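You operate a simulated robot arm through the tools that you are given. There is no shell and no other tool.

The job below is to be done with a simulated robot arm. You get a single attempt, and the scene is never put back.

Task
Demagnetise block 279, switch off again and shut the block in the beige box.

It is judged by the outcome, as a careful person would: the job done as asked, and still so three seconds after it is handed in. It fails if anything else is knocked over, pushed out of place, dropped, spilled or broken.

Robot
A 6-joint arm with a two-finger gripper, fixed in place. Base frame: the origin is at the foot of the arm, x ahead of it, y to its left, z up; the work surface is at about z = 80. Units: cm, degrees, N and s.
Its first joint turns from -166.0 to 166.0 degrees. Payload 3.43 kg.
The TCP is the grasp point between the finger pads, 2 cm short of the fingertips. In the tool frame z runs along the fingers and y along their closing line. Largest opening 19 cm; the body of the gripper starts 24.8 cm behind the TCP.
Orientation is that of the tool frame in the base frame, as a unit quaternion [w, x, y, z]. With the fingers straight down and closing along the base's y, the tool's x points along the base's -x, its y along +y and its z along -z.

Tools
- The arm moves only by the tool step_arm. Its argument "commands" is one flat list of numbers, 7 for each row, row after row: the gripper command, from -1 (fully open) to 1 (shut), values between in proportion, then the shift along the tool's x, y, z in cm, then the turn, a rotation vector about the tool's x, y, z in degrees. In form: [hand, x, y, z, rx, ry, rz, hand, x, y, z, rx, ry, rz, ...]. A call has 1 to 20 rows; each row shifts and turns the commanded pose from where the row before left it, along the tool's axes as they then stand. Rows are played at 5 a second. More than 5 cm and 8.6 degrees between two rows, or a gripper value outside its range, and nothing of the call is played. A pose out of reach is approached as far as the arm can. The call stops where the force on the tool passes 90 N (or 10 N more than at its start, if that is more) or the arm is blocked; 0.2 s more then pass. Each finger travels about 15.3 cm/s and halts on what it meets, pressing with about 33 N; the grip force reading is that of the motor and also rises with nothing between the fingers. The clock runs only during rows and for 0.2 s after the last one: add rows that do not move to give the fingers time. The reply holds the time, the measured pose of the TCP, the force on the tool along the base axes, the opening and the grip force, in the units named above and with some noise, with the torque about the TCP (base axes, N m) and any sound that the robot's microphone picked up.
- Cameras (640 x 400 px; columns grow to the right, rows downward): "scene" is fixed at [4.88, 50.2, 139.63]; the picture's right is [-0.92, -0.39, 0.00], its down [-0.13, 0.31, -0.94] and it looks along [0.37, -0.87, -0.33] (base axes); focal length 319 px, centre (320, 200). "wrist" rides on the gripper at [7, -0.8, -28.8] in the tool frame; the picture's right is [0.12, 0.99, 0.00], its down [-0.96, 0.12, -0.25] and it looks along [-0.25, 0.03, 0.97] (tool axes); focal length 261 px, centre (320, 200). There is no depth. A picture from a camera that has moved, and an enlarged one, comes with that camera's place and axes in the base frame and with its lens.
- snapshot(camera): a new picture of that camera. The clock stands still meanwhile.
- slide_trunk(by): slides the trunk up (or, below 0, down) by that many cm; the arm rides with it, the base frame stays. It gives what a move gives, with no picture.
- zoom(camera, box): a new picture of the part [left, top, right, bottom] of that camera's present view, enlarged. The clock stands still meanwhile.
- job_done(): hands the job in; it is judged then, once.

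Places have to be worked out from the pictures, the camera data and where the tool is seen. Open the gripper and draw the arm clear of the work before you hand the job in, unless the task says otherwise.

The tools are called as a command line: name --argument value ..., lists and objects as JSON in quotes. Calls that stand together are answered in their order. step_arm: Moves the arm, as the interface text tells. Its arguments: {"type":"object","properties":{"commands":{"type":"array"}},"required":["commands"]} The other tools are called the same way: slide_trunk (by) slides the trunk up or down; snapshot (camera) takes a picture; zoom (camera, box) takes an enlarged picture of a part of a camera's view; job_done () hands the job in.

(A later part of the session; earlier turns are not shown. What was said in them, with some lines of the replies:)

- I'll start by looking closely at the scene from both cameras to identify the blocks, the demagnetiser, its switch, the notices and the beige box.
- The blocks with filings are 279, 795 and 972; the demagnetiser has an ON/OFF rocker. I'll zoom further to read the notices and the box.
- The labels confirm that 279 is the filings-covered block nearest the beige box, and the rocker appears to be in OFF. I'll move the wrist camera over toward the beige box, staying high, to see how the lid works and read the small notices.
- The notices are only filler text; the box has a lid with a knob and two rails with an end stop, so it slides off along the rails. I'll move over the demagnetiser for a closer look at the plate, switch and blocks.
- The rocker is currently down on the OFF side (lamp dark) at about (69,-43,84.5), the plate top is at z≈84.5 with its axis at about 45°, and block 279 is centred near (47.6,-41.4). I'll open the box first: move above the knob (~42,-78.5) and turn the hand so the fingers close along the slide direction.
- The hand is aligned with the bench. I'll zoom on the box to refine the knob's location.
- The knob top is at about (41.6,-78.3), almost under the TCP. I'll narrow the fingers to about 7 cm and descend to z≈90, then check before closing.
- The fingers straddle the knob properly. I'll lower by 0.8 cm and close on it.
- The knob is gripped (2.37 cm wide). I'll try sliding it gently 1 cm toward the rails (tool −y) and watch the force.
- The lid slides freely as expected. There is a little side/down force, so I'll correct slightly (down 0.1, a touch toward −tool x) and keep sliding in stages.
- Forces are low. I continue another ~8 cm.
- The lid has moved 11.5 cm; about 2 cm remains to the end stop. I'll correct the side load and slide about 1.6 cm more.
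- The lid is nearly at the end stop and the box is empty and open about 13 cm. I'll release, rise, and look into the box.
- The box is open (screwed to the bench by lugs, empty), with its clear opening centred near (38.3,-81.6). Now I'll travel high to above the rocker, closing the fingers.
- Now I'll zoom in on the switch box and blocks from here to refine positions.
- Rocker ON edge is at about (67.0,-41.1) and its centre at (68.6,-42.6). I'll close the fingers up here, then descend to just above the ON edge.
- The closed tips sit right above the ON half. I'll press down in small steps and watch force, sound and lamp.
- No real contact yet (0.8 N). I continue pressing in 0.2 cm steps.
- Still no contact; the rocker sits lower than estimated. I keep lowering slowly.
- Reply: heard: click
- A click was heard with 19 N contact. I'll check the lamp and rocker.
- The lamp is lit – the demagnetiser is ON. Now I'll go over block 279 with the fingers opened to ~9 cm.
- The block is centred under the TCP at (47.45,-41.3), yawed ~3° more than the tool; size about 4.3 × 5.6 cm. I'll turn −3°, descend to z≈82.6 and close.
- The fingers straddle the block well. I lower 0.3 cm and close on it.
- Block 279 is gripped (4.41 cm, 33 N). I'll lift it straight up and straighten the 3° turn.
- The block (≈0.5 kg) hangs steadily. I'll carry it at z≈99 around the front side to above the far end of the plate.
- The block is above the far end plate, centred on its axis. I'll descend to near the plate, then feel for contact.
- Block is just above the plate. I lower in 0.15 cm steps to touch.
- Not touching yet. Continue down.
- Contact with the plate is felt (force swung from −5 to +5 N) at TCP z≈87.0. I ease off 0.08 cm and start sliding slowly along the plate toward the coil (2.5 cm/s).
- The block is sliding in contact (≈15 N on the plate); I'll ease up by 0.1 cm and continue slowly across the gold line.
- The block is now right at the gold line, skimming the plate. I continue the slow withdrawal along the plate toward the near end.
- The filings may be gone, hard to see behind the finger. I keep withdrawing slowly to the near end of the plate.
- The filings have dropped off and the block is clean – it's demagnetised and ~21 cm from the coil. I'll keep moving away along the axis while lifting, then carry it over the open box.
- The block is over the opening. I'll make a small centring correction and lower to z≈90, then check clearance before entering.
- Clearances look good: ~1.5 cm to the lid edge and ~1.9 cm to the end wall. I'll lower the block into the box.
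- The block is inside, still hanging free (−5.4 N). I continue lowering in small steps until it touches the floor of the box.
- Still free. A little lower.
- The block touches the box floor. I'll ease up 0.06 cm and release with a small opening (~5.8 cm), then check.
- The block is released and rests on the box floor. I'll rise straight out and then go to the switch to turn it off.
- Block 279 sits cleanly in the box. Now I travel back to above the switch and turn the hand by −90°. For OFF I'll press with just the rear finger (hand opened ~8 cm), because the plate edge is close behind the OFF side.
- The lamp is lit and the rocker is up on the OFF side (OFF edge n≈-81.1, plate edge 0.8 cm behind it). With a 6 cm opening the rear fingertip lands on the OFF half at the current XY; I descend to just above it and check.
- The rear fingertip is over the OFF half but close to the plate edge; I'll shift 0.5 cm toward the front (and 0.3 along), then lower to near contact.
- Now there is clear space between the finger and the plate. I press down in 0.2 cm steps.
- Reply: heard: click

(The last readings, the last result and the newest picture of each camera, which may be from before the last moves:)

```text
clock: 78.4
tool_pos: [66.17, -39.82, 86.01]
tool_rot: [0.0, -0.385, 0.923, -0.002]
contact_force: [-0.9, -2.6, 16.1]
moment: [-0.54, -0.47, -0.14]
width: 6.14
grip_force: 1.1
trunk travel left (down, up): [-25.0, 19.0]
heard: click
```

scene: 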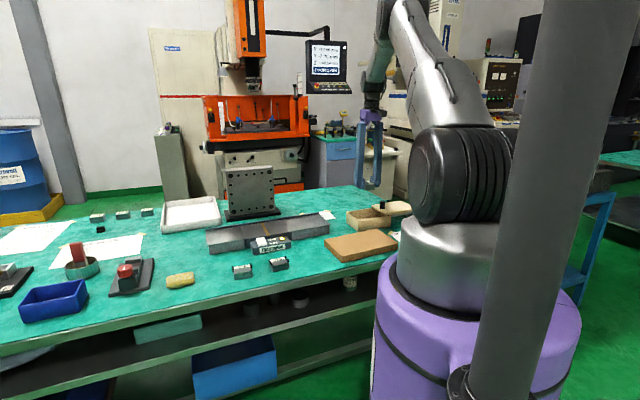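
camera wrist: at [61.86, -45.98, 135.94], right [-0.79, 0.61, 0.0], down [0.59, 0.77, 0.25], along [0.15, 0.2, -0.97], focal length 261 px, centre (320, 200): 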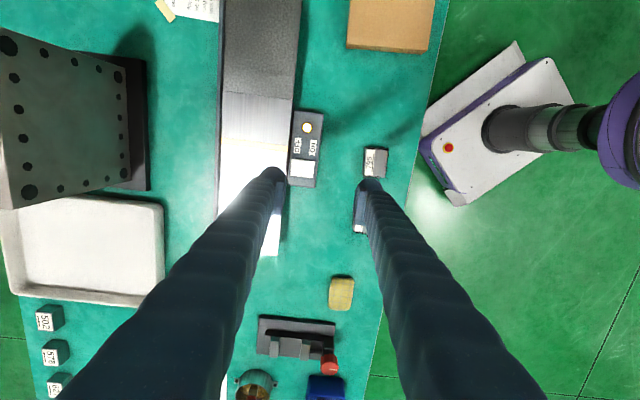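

A click was heard at 16 N. I'll raise a little and check the lamp and rocker.

step_arm --commands '[0.368, 0, 0, -1, 0, 0, 0, 0.368, 0, 0, -4, 0, 0, 0, 0.368, 0, 0, -4, 0, 0, 0, 0.368, 0, 0, -4, 0, 0, 0, 0.368, 0, 0, -4, 0, 0, 0, 0.368, 0, 0, -3, 0, 0, 0, 0.368, 0, 0, 0, 0, 0, 0]'

zoom --camera "scene" --box '[235, 210, 315, 260]'

snapshot --camera "scene"

snapshot --camera "wrist"

```text
clock: 80.0
tool_pos: [66.18, -39.66, 105.78]
tool_rot: [-0.001, -0.385, 0.923, 0.001]
contact_force: [-0.7, 0.4, 0.1]
moment: [0.0, 0.03, 0.0]
width: 5.99
grip_force: 0.1
trunk travel left (down, up): [-25.0, 19.0]
```

```text
8.00 times, centred on (275, 235) of scene
camera zoom: at [4.88, 50.2, 139.63], right [-0.92, -0.39, 0.0], down [-0.13, 0.31, -0.94], along [0.37, -0.87, -0.33], focal length 2555 px, centre (680, -80)
```

zoom: 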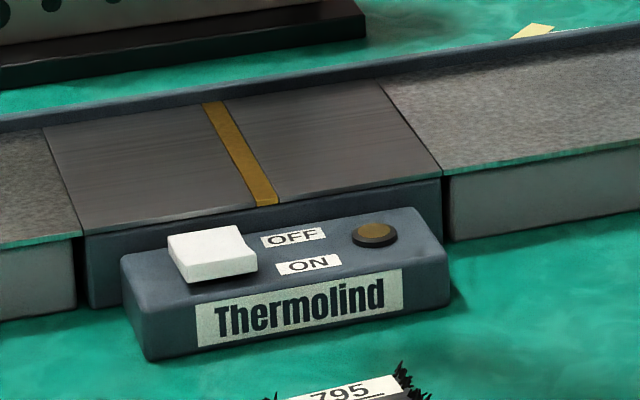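

```text
taken
```

scene: 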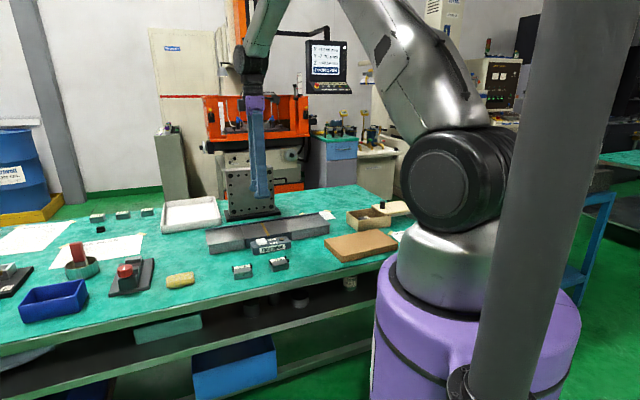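

```text
taken
camera wrist: at [61.81, -45.34, 134.44], right [-0.79, 0.61, 0.0], down [0.59, 0.77, 0.25], along [0.15, 0.2, -0.97], focal length 261 px, centre (320, 200)
```

wrist: 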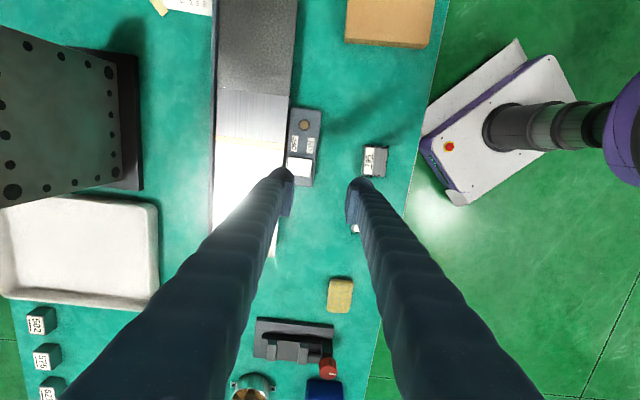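

Lamp dark and rocker back in OFF, nothing else disturbed. Now I travel back to the knob of the open lid (~32.5,-87.9), high up, and turn the hand +90° again.

step_arm --commands '[0.26, 4.82, -0.82, 0, 0, 0, 0, 0.26, 4.82, -0.82, 0, 0, 0, 0, 0.26, 4.82, -0.82, 0, 0, 0, 0, 0.26, 4.82, -0.82, 0, 0, 0, 0, 0.26, 4.82, -0.82, 0, 0, 0, 0, 0.26, 4.82, -0.82, 0, 0, 0, 0, 0.26, 4.82, -0.82, 0, 0, 0, 0, 0.26, 4.82, -0.82, 0, 0, 0, 0, 0.26, 4.82, -0.82, 0, 0, 0, 0, 0.26, 4.82, -0.82, 0, 0, 0, 0, 0.26, 4.82, -0.82, 0, 0, 0, 0, 0.26, 4.82, -0.82, 0, 0, 0, 0, 0.26, 0, 0, 0, 0, 0, 0]'

step_arm --commands '[0.26, 0, 0, 0, 0, 0, 8.24, 0.26, 0, 0, 0, 0, 0, 8.24, 0.26, 0, 0, 0, 0, 0, 8.24, 0.26, 0, 0, 0, 0, 0, 8.24, 0.26, 0, 0, 0, 0, 0, 8.24, 0.26, 0, 0, 0, 0, 0, 8.24, 0.26, 0, 0, 0, 0, 0, 8.24, 0.26, 0, 0, 0, 0, 0, 8.24, 0.26, 0, 0, 0, 0, 0, 8.24, 0.26, 0, 0, 0, 0, 0, 8.24, 0.26, 0, 0, 0, 0, 0, 8.24, 0.26, 0, 0, 0, 0, 0, 0]'

snapshot --camera "wrist"

zoom --camera "wrist" --box '[220, 110, 420, 250]'

```text
clock: 82.8
tool_pos: [32.6, -87.8, 105.97]
tool_rot: [0.0, -0.386, 0.923, 0.0]
contact_force: [-0.2, -0.1, -0.4]
moment: [0.05, -0.02, 0.0]
width: 7.04
grip_force: 0.1
trunk travel left (down, up): [-25.0, 19.0]
```

```text
clock: 85.4
tool_pos: [32.34, -87.81, 105.87]
tool_rot: [0.0, 0.386, 0.923, 0.0]
contact_force: [0.2, 0.3, -0.9]
moment: [0.0, -0.02, -0.01]
width: 7.03
grip_force: 0.0
trunk travel left (down, up): [-25.0, 19.0]
```

```text
taken
camera wrist: at [26.79, -83.54, 134.54], right [0.62, 0.78, 0.0], down [0.76, -0.6, 0.25], along [0.19, -0.15, -0.97], focal length 261 px, centre (320, 200)
```

wrist: 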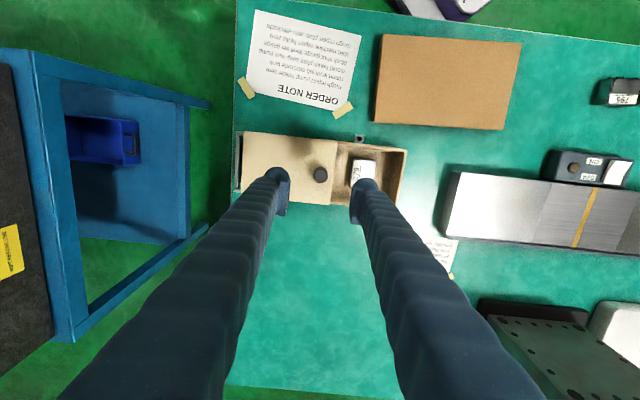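

```text
2.86 times, centred on (320, 180) of wrist
camera zoom: at [26.79, -83.54, 134.54], right [0.62, 0.78, 0.0], down [0.76, -0.6, 0.25], along [0.19, -0.15, -0.97], focal length 745 px, centre (320, 257)
```

zoom: 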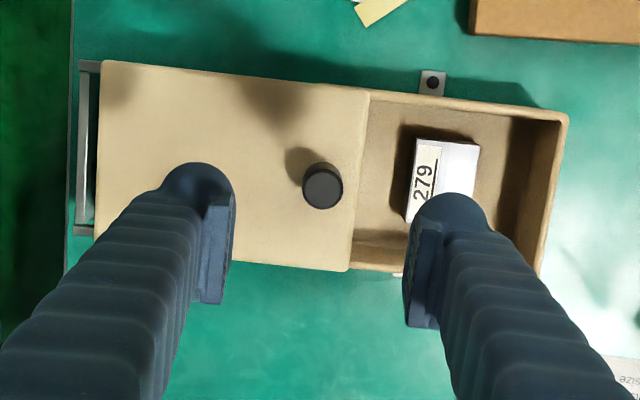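

Knob is under the TCP (≈32.1,-87.6), block 279 visible in the box. I'll descend with the fingers straddling the knob and grip it.

step_arm --commands '[0.26, 0.2, 0, 4, 0, 0, 0, 0.26, 0, 0, 4, 0, 0, 0, 0.26, 0, 0, 4, 0, 0, 0, 0.26, 0, 0, 3, 0, 0, 0, 0.26, 0, 0, 1, 0, 0, 0, 0.26, 0, 0, 0.55, 0, 0, 0, 0.26, 0, 0, 0, 0, 0, 0]'

zoom --camera "scene" --box '[325, 170, 425, 240]'

```text
clock: 87.0
tool_pos: [32.25, -87.85, 89.52]
tool_rot: [-0.001, 0.386, 0.922, 0.0]
contact_force: [-0.1, -0.7, -0.7]
moment: [0.03, -0.01, 0.01]
width: 7.04
grip_force: 0.0
trunk travel left (down, up): [-25.0, 19.0]
```

```text
5.71 times, centred on (375, 205) of scene
camera zoom: at [4.88, 50.2, 139.63], right [-0.92, -0.39, 0.0], down [-0.13, 0.31, -0.94], along [0.37, -0.87, -0.33], focal length 1825 px, centre (6, 171)
```

zoom: 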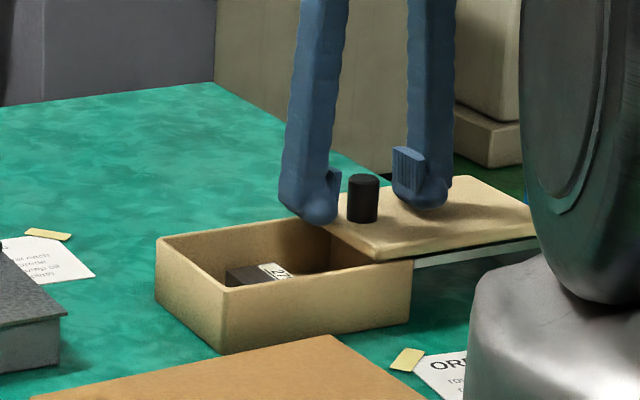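

Fingers straddle the knob. I lower 0.2 cm more and close.

step_arm --commands '[0.26, 0, 0, 0.2, 0, 0, 0, 0.6, 0, 0, 0, 0, 0, 0, 1, 0, 0, 0, 0, 0, 0, 1, 0, 0, 0, 0, 0, 0, 1, 0, 0, 0, 0, 0, 0]'

```text
clock: 88.2
tool_pos: [32.21, -87.8, 89.28]
tool_rot: [0.0, 0.385, 0.923, 0.0]
contact_force: [-0.6, 1.0, -0.3]
moment: [0.02, -0.03, 0.0]
width: 2.36
grip_force: 44.8
trunk travel left (down, up): [-25.0, 19.0]
```

Knob gripped. I slide the lid back toward closed in stages, watching the force.

step_arm --commands '[1, 0.01, 0.5, 0, 0, 0, 0, 1, 0.01, 0.8, 0, 0, 0, 0, 1, 0.01, 0.8, 0, 0, 0, 0, 1, 0.01, 0.8, 0, 0, 0, 0, 1, 0.01, 0.8, 0, 0, 0, 0, 1, 0, 0, 0, 0, 0, 0]'

```text
clock: 89.6
tool_pos: [35.08, -85.02, 89.26]
tool_rot: [0.0, 0.385, 0.923, -0.001]
contact_force: [6.1, -5.8, 6.7]
moment: [-0.15, -0.16, 0.02]
width: 2.33
grip_force: 45.1
trunk travel left (down, up): [-25.0, 19.0]
```

Small side load; I correct by −0.08 in tool x and continue.

step_arm --commands '[1, -0.08, 0.6, -0.03, 0, 0, 0, 1, 0, 0.8, 0, 0, 0, 0, 1, 0, 0.8, 0, 0, 0, 0, 1, 0, 0.8, 0, 0, 0, 0, 1, 0, 0.8, 0, 0, 0, 0, 1, 0, 0, 0, 0, 0, 0]'

zoom --camera "scene" --box '[325, 170, 425, 240]'

```text
clock: 91.0
tool_pos: [37.66, -82.41, 89.28]
tool_rot: [0.0, 0.386, 0.923, 0.0]
contact_force: [6.8, -6.4, 14.4]
moment: [0.04, 0.04, -0.01]
width: 2.35
grip_force: 45.4
trunk travel left (down, up): [-25.0, 19.0]
```

```text
5.71 times, centred on (375, 205) of scene
camera zoom: at [4.88, 50.2, 139.63], right [-0.92, -0.39, 0.0], down [-0.13, 0.31, -0.94], along [0.37, -0.87, -0.33], focal length 1825 px, centre (6, 171)
```

zoom: 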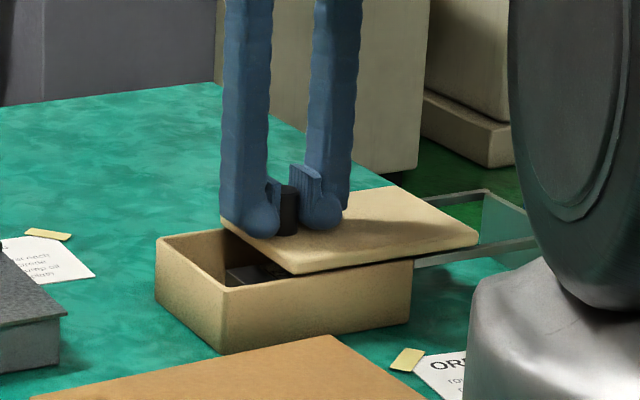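

About 5.7 cm remains. I ease the downward and side loads and continue.

step_arm --commands '[1, -0.08, 0.5, -0.06, 0, 0, 0, 1, 0, 0.8, -0.01, 0, 0, 0, 1, 0, 0.8, 0, 0, 0, 0, 1, 0, 0.8, 0, 0, 0, 0, 1, 0, 0.6, 0, 0, 0, 0, 1, 0, 0, 0, 0, 0, 0]'

```text
clock: 92.4
tool_pos: [40.06, -79.98, 89.31]
tool_rot: [-0.001, 0.386, 0.922, 0.001]
contact_force: [1.3, -2.0, -0.9]
moment: [-0.13, -0.13, -0.05]
width: 2.35
grip_force: 45.5
trunk travel left (down, up): [-25.0, 19.0]
```

About 2.3 cm left. I go in 0.4 cm steps and watch for the closing stop.

step_arm --commands '[1, 0, 0.4, 0, 0, 0, 0, 1, 0, 0.4, 0, 0, 0, 0, 1, 0, 0.4, 0, 0, 0, 0, 1, 0, 0.4, 0, 0, 0, 0, 1, 0, 0, 0, 0, 0, 0]'

zoom --camera "scene" --box '[325, 170, 425, 240]'

```text
clock: 93.6
tool_pos: [41.21, -78.76, 89.23]
tool_rot: [-0.001, 0.386, 0.923, 0.001]
contact_force: [-5.1, 4.8, -4.0]
moment: [0.07, 0.08, 0.04]
width: 2.36
grip_force: 44.6
trunk travel left (down, up): [-25.0, 19.0]
```

```text
5.71 times, centred on (375, 205) of scene
camera zoom: at [4.88, 50.2, 139.63], right [-0.92, -0.39, 0.0], down [-0.13, 0.31, -0.94], along [0.37, -0.87, -0.33], focal length 1825 px, centre (6, 171)
```

zoom: 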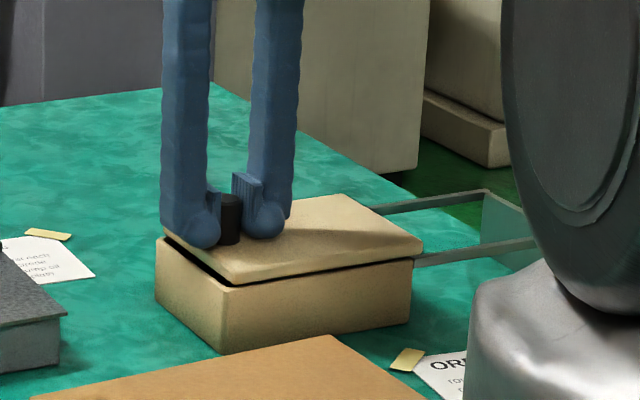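

A small gap remains. I continue in 0.2 cm steps until the stop is felt.

step_arm --commands '[1, 0.04, 0.2, 0, 0, 0, 0, 1, 0.02, 0.2, 0, 0, 0, 0, 1, 0, 0.2, 0, 0, 0, 0]'

zoom --camera "scene" --box '[325, 170, 425, 240]'

```text
clock: 94.4
tool_pos: [41.61, -78.56, 89.27]
tool_rot: [-0.001, 0.385, 0.923, 0.0]
contact_force: [-5.2, 3.7, -4.8]
moment: [0.04, 0.08, -0.02]
width: 2.33
grip_force: 44.8
trunk travel left (down, up): [-25.0, 19.0]
```

```text
5.71 times, centred on (375, 205) of scene
camera zoom: at [4.88, 50.2, 139.63], right [-0.92, -0.39, 0.0], down [-0.13, 0.31, -0.94], along [0.37, -0.87, -0.33], focal length 1825 px, centre (6, 171)
```

zoom: 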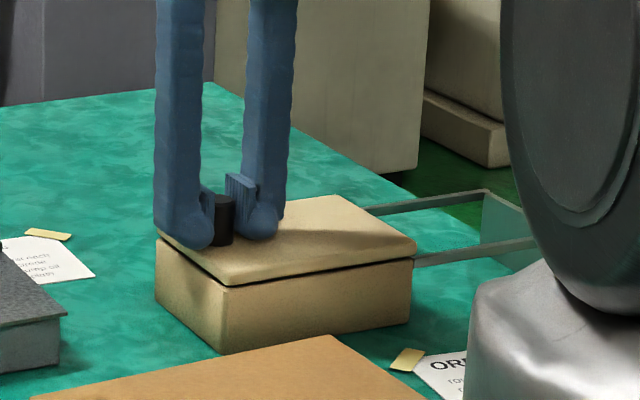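

Nearly flush with how it was originally. I push slightly further to feel the stop.

step_arm --commands '[1, 0.03, 0.15, 0, 0, 0, 0, 1, 0.02, 0.15, 0, 0, 0, 0, 1, 0, 0, 0, 0, 0, 0]'

zoom --camera "scene" --box '[325, 170, 425, 240]'

```text
clock: 95.2
tool_pos: [41.74, -78.33, 89.1]
tool_rot: [-0.001, 0.386, 0.923, 0.0]
contact_force: [-14.2, -6.8, -6.3]
moment: [-0.11, 0.05, -0.02]
width: 2.36
grip_force: 44.5
trunk travel left (down, up): [-25.0, 19.0]
```

```text
5.71 times, centred on (375, 205) of scene
camera zoom: at [4.88, 50.2, 139.63], right [-0.92, -0.39, 0.0], down [-0.13, 0.31, -0.94], along [0.37, -0.87, -0.33], focal length 1825 px, centre (6, 171)
```

zoom: 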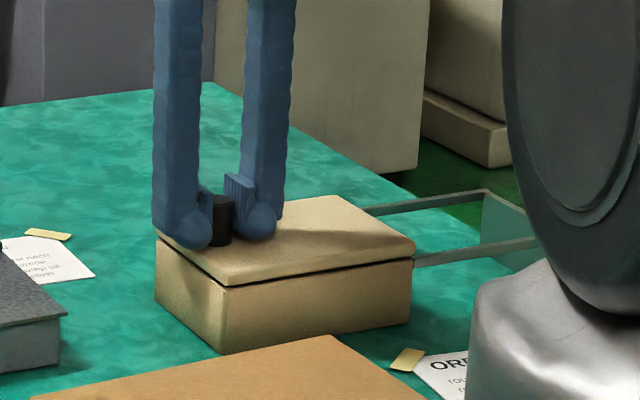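

The closing stop is felt (≈15 N along the slide) – the lid is shut. I'll release the knob, and lift away.

step_arm --commands '[0.6, 0, 0, 0, 0, 0, 0, 0.26, 0, 0, 0, 0, 0, 0, 0.26, 0, 0, 0, 0, 0, 0, 0.26, 0, 0, -3, 0, 0, 0, 0.26, 0, 0, -4, 0, 0, 0, 0.26, 0, 0, -4.5, 0, 0, 0, 0, 0, 0, -4.5, 0, 0, 0, -0.5, 0, 0, -4, 0, 0, 0, -1, 0, 0, 0, 0, 0, 0]'

snapshot --camera "wrist"

zoom --camera "scene" --box '[325, 170, 425, 240]'

zoom --camera "wrist" --box '[220, 110, 420, 250]'

```text
clock: 97.2
tool_pos: [41.58, -78.13, 109.38]
tool_rot: [0.0, 0.386, 0.923, 0.0]
contact_force: [0.8, -1.5, 0.0]
moment: [-0.02, 0.0, -0.01]
width: 18.98
grip_force: 0.0
trunk travel left (down, up): [-25.0, 19.0]
```

```text
taken
camera wrist: at [36.06, -73.85, 138.01], right [0.62, 0.78, 0.0], down [0.76, -0.6, 0.25], along [0.19, -0.15, -0.97], focal length 261 px, centre (320, 200)
```

wrist: 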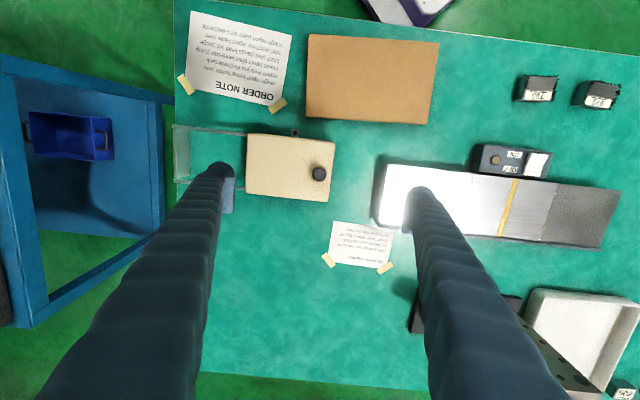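

```text
5.71 times, centred on (375, 205) of scene
camera zoom: at [4.88, 50.2, 139.63], right [-0.92, -0.39, 0.0], down [-0.13, 0.31, -0.94], along [0.37, -0.87, -0.33], focal length 1825 px, centre (6, 171)
```

zoom: 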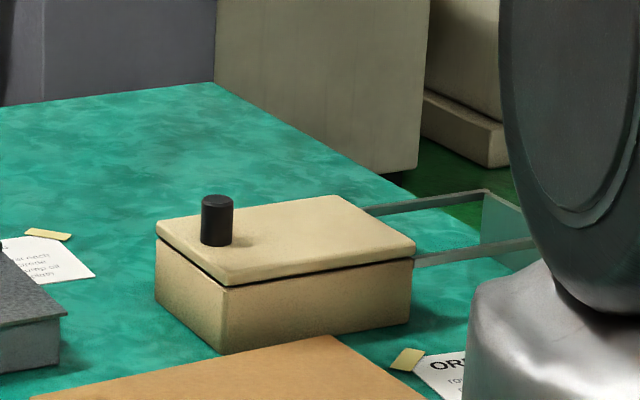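

```text
2.86 times, centred on (320, 180) of wrist
camera zoom: at [36.06, -73.85, 138.01], right [0.62, 0.78, 0.0], down [0.76, -0.6, 0.25], along [0.19, -0.15, -0.97], focal length 745 px, centre (320, 257)
```

zoom: 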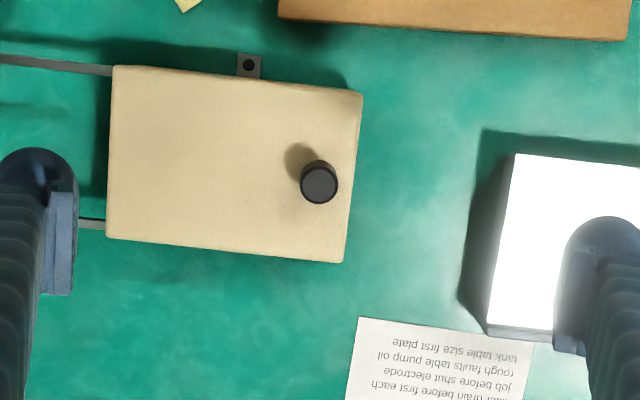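

The lid is fully shut, the lamp is dark and the other items are in place. I'll withdraw the open hand to a clear, high position and do a final check.

step_arm --commands '[-1, 1.93, 4.03, -0.4, 0, 0, 0, -1, 1.93, 4.03, -0.4, 0, 0, 0, -1, 1.93, 4.03, -0.4, 0, 0, 0, -1, 1.93, 4.03, -0.4, 0, 0, 0, -1, 1.93, 4.03, -0.4, 0, 0, 0, -1, 1.93, 4.03, -0.4, 0, 0, 0, -1, 1.93, 4.03, -0.4, 0, 0, 0, -1, 1.93, 4.03, -0.4, 0, 0, 0, -1, 0, 0, 0, 0, 0, 0]'

snapshot --camera "scene"

zoom --camera "scene" --box '[200, 180, 420, 300]'

snapshot --camera "wrist"

```text
clock: 99.2
tool_pos: [53.96, -44.4, 112.37]
tool_rot: [0.0, 0.385, 0.923, 0.0]
contact_force: [0.6, -0.2, 0.5]
moment: [-0.1, 0.02, 0.01]
width: 19.0
grip_force: 0.0
trunk travel left (down, up): [-25.0, 19.0]
```

```text
taken
```

scene: 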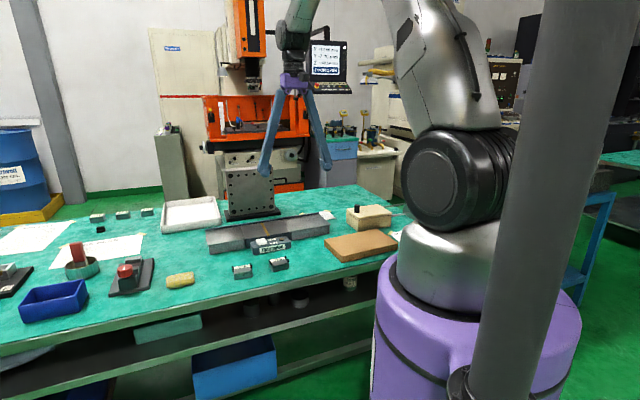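

```text
2.91 times, centred on (310, 240) of scene
camera zoom: at [4.88, 50.2, 139.63], right [-0.92, -0.39, 0.0], down [-0.13, 0.31, -0.94], along [0.37, -0.87, -0.33], focal length 929 px, centre (349, 84)
```

zoom: 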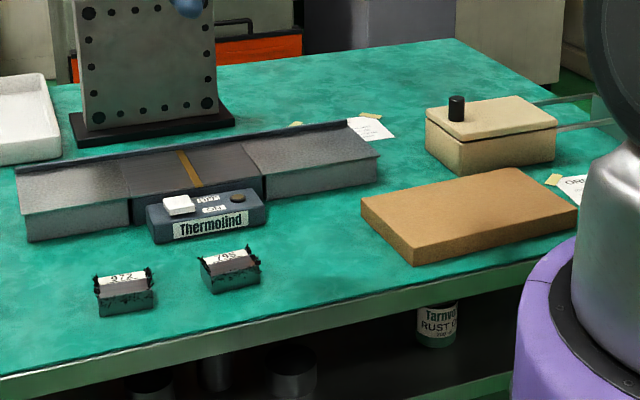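

```text
taken
camera wrist: at [48.42, -40.08, 140.99], right [0.62, 0.78, 0.0], down [0.76, -0.6, 0.25], along [0.19, -0.15, -0.97], focal length 261 px, centre (320, 200)
```

wrist: 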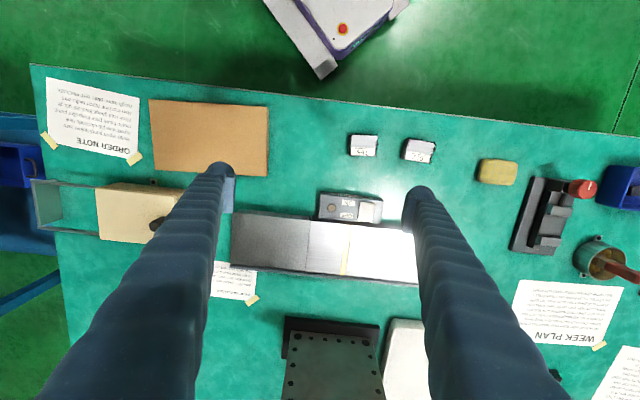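

The final pictures show the box shut with block 279 inside, the demagnetiser switched off with its lamp dark, and blocks 795 and 972 and everything else where they were. The gripper is open and clear, so I hand the job in.

job_done

```text
The job is handed in.
```

Block 279 is demagnetised and shut in the beige box, and the demagnetiser is switched off again.

- **Demagnetising:** I switched the demagnetiser on, and its lamp lit. I then drew the block slowly along the whole plate and across the gold line. By the near end of the plate the filings had fallen off the block.
- **Switching off:** With the block already in the box, I pressed the switch back to OFF. It clicked and the lamp went dark.
- **Box:** The lid slides on rails. I pushed it back until it met its stop, and it looks the same as it did before I opened it.

In the final pictures, blocks 795 and 972 and everything else are where they started. The gripper is open and clear of the work. I handed the job in, but no verdict has come back.
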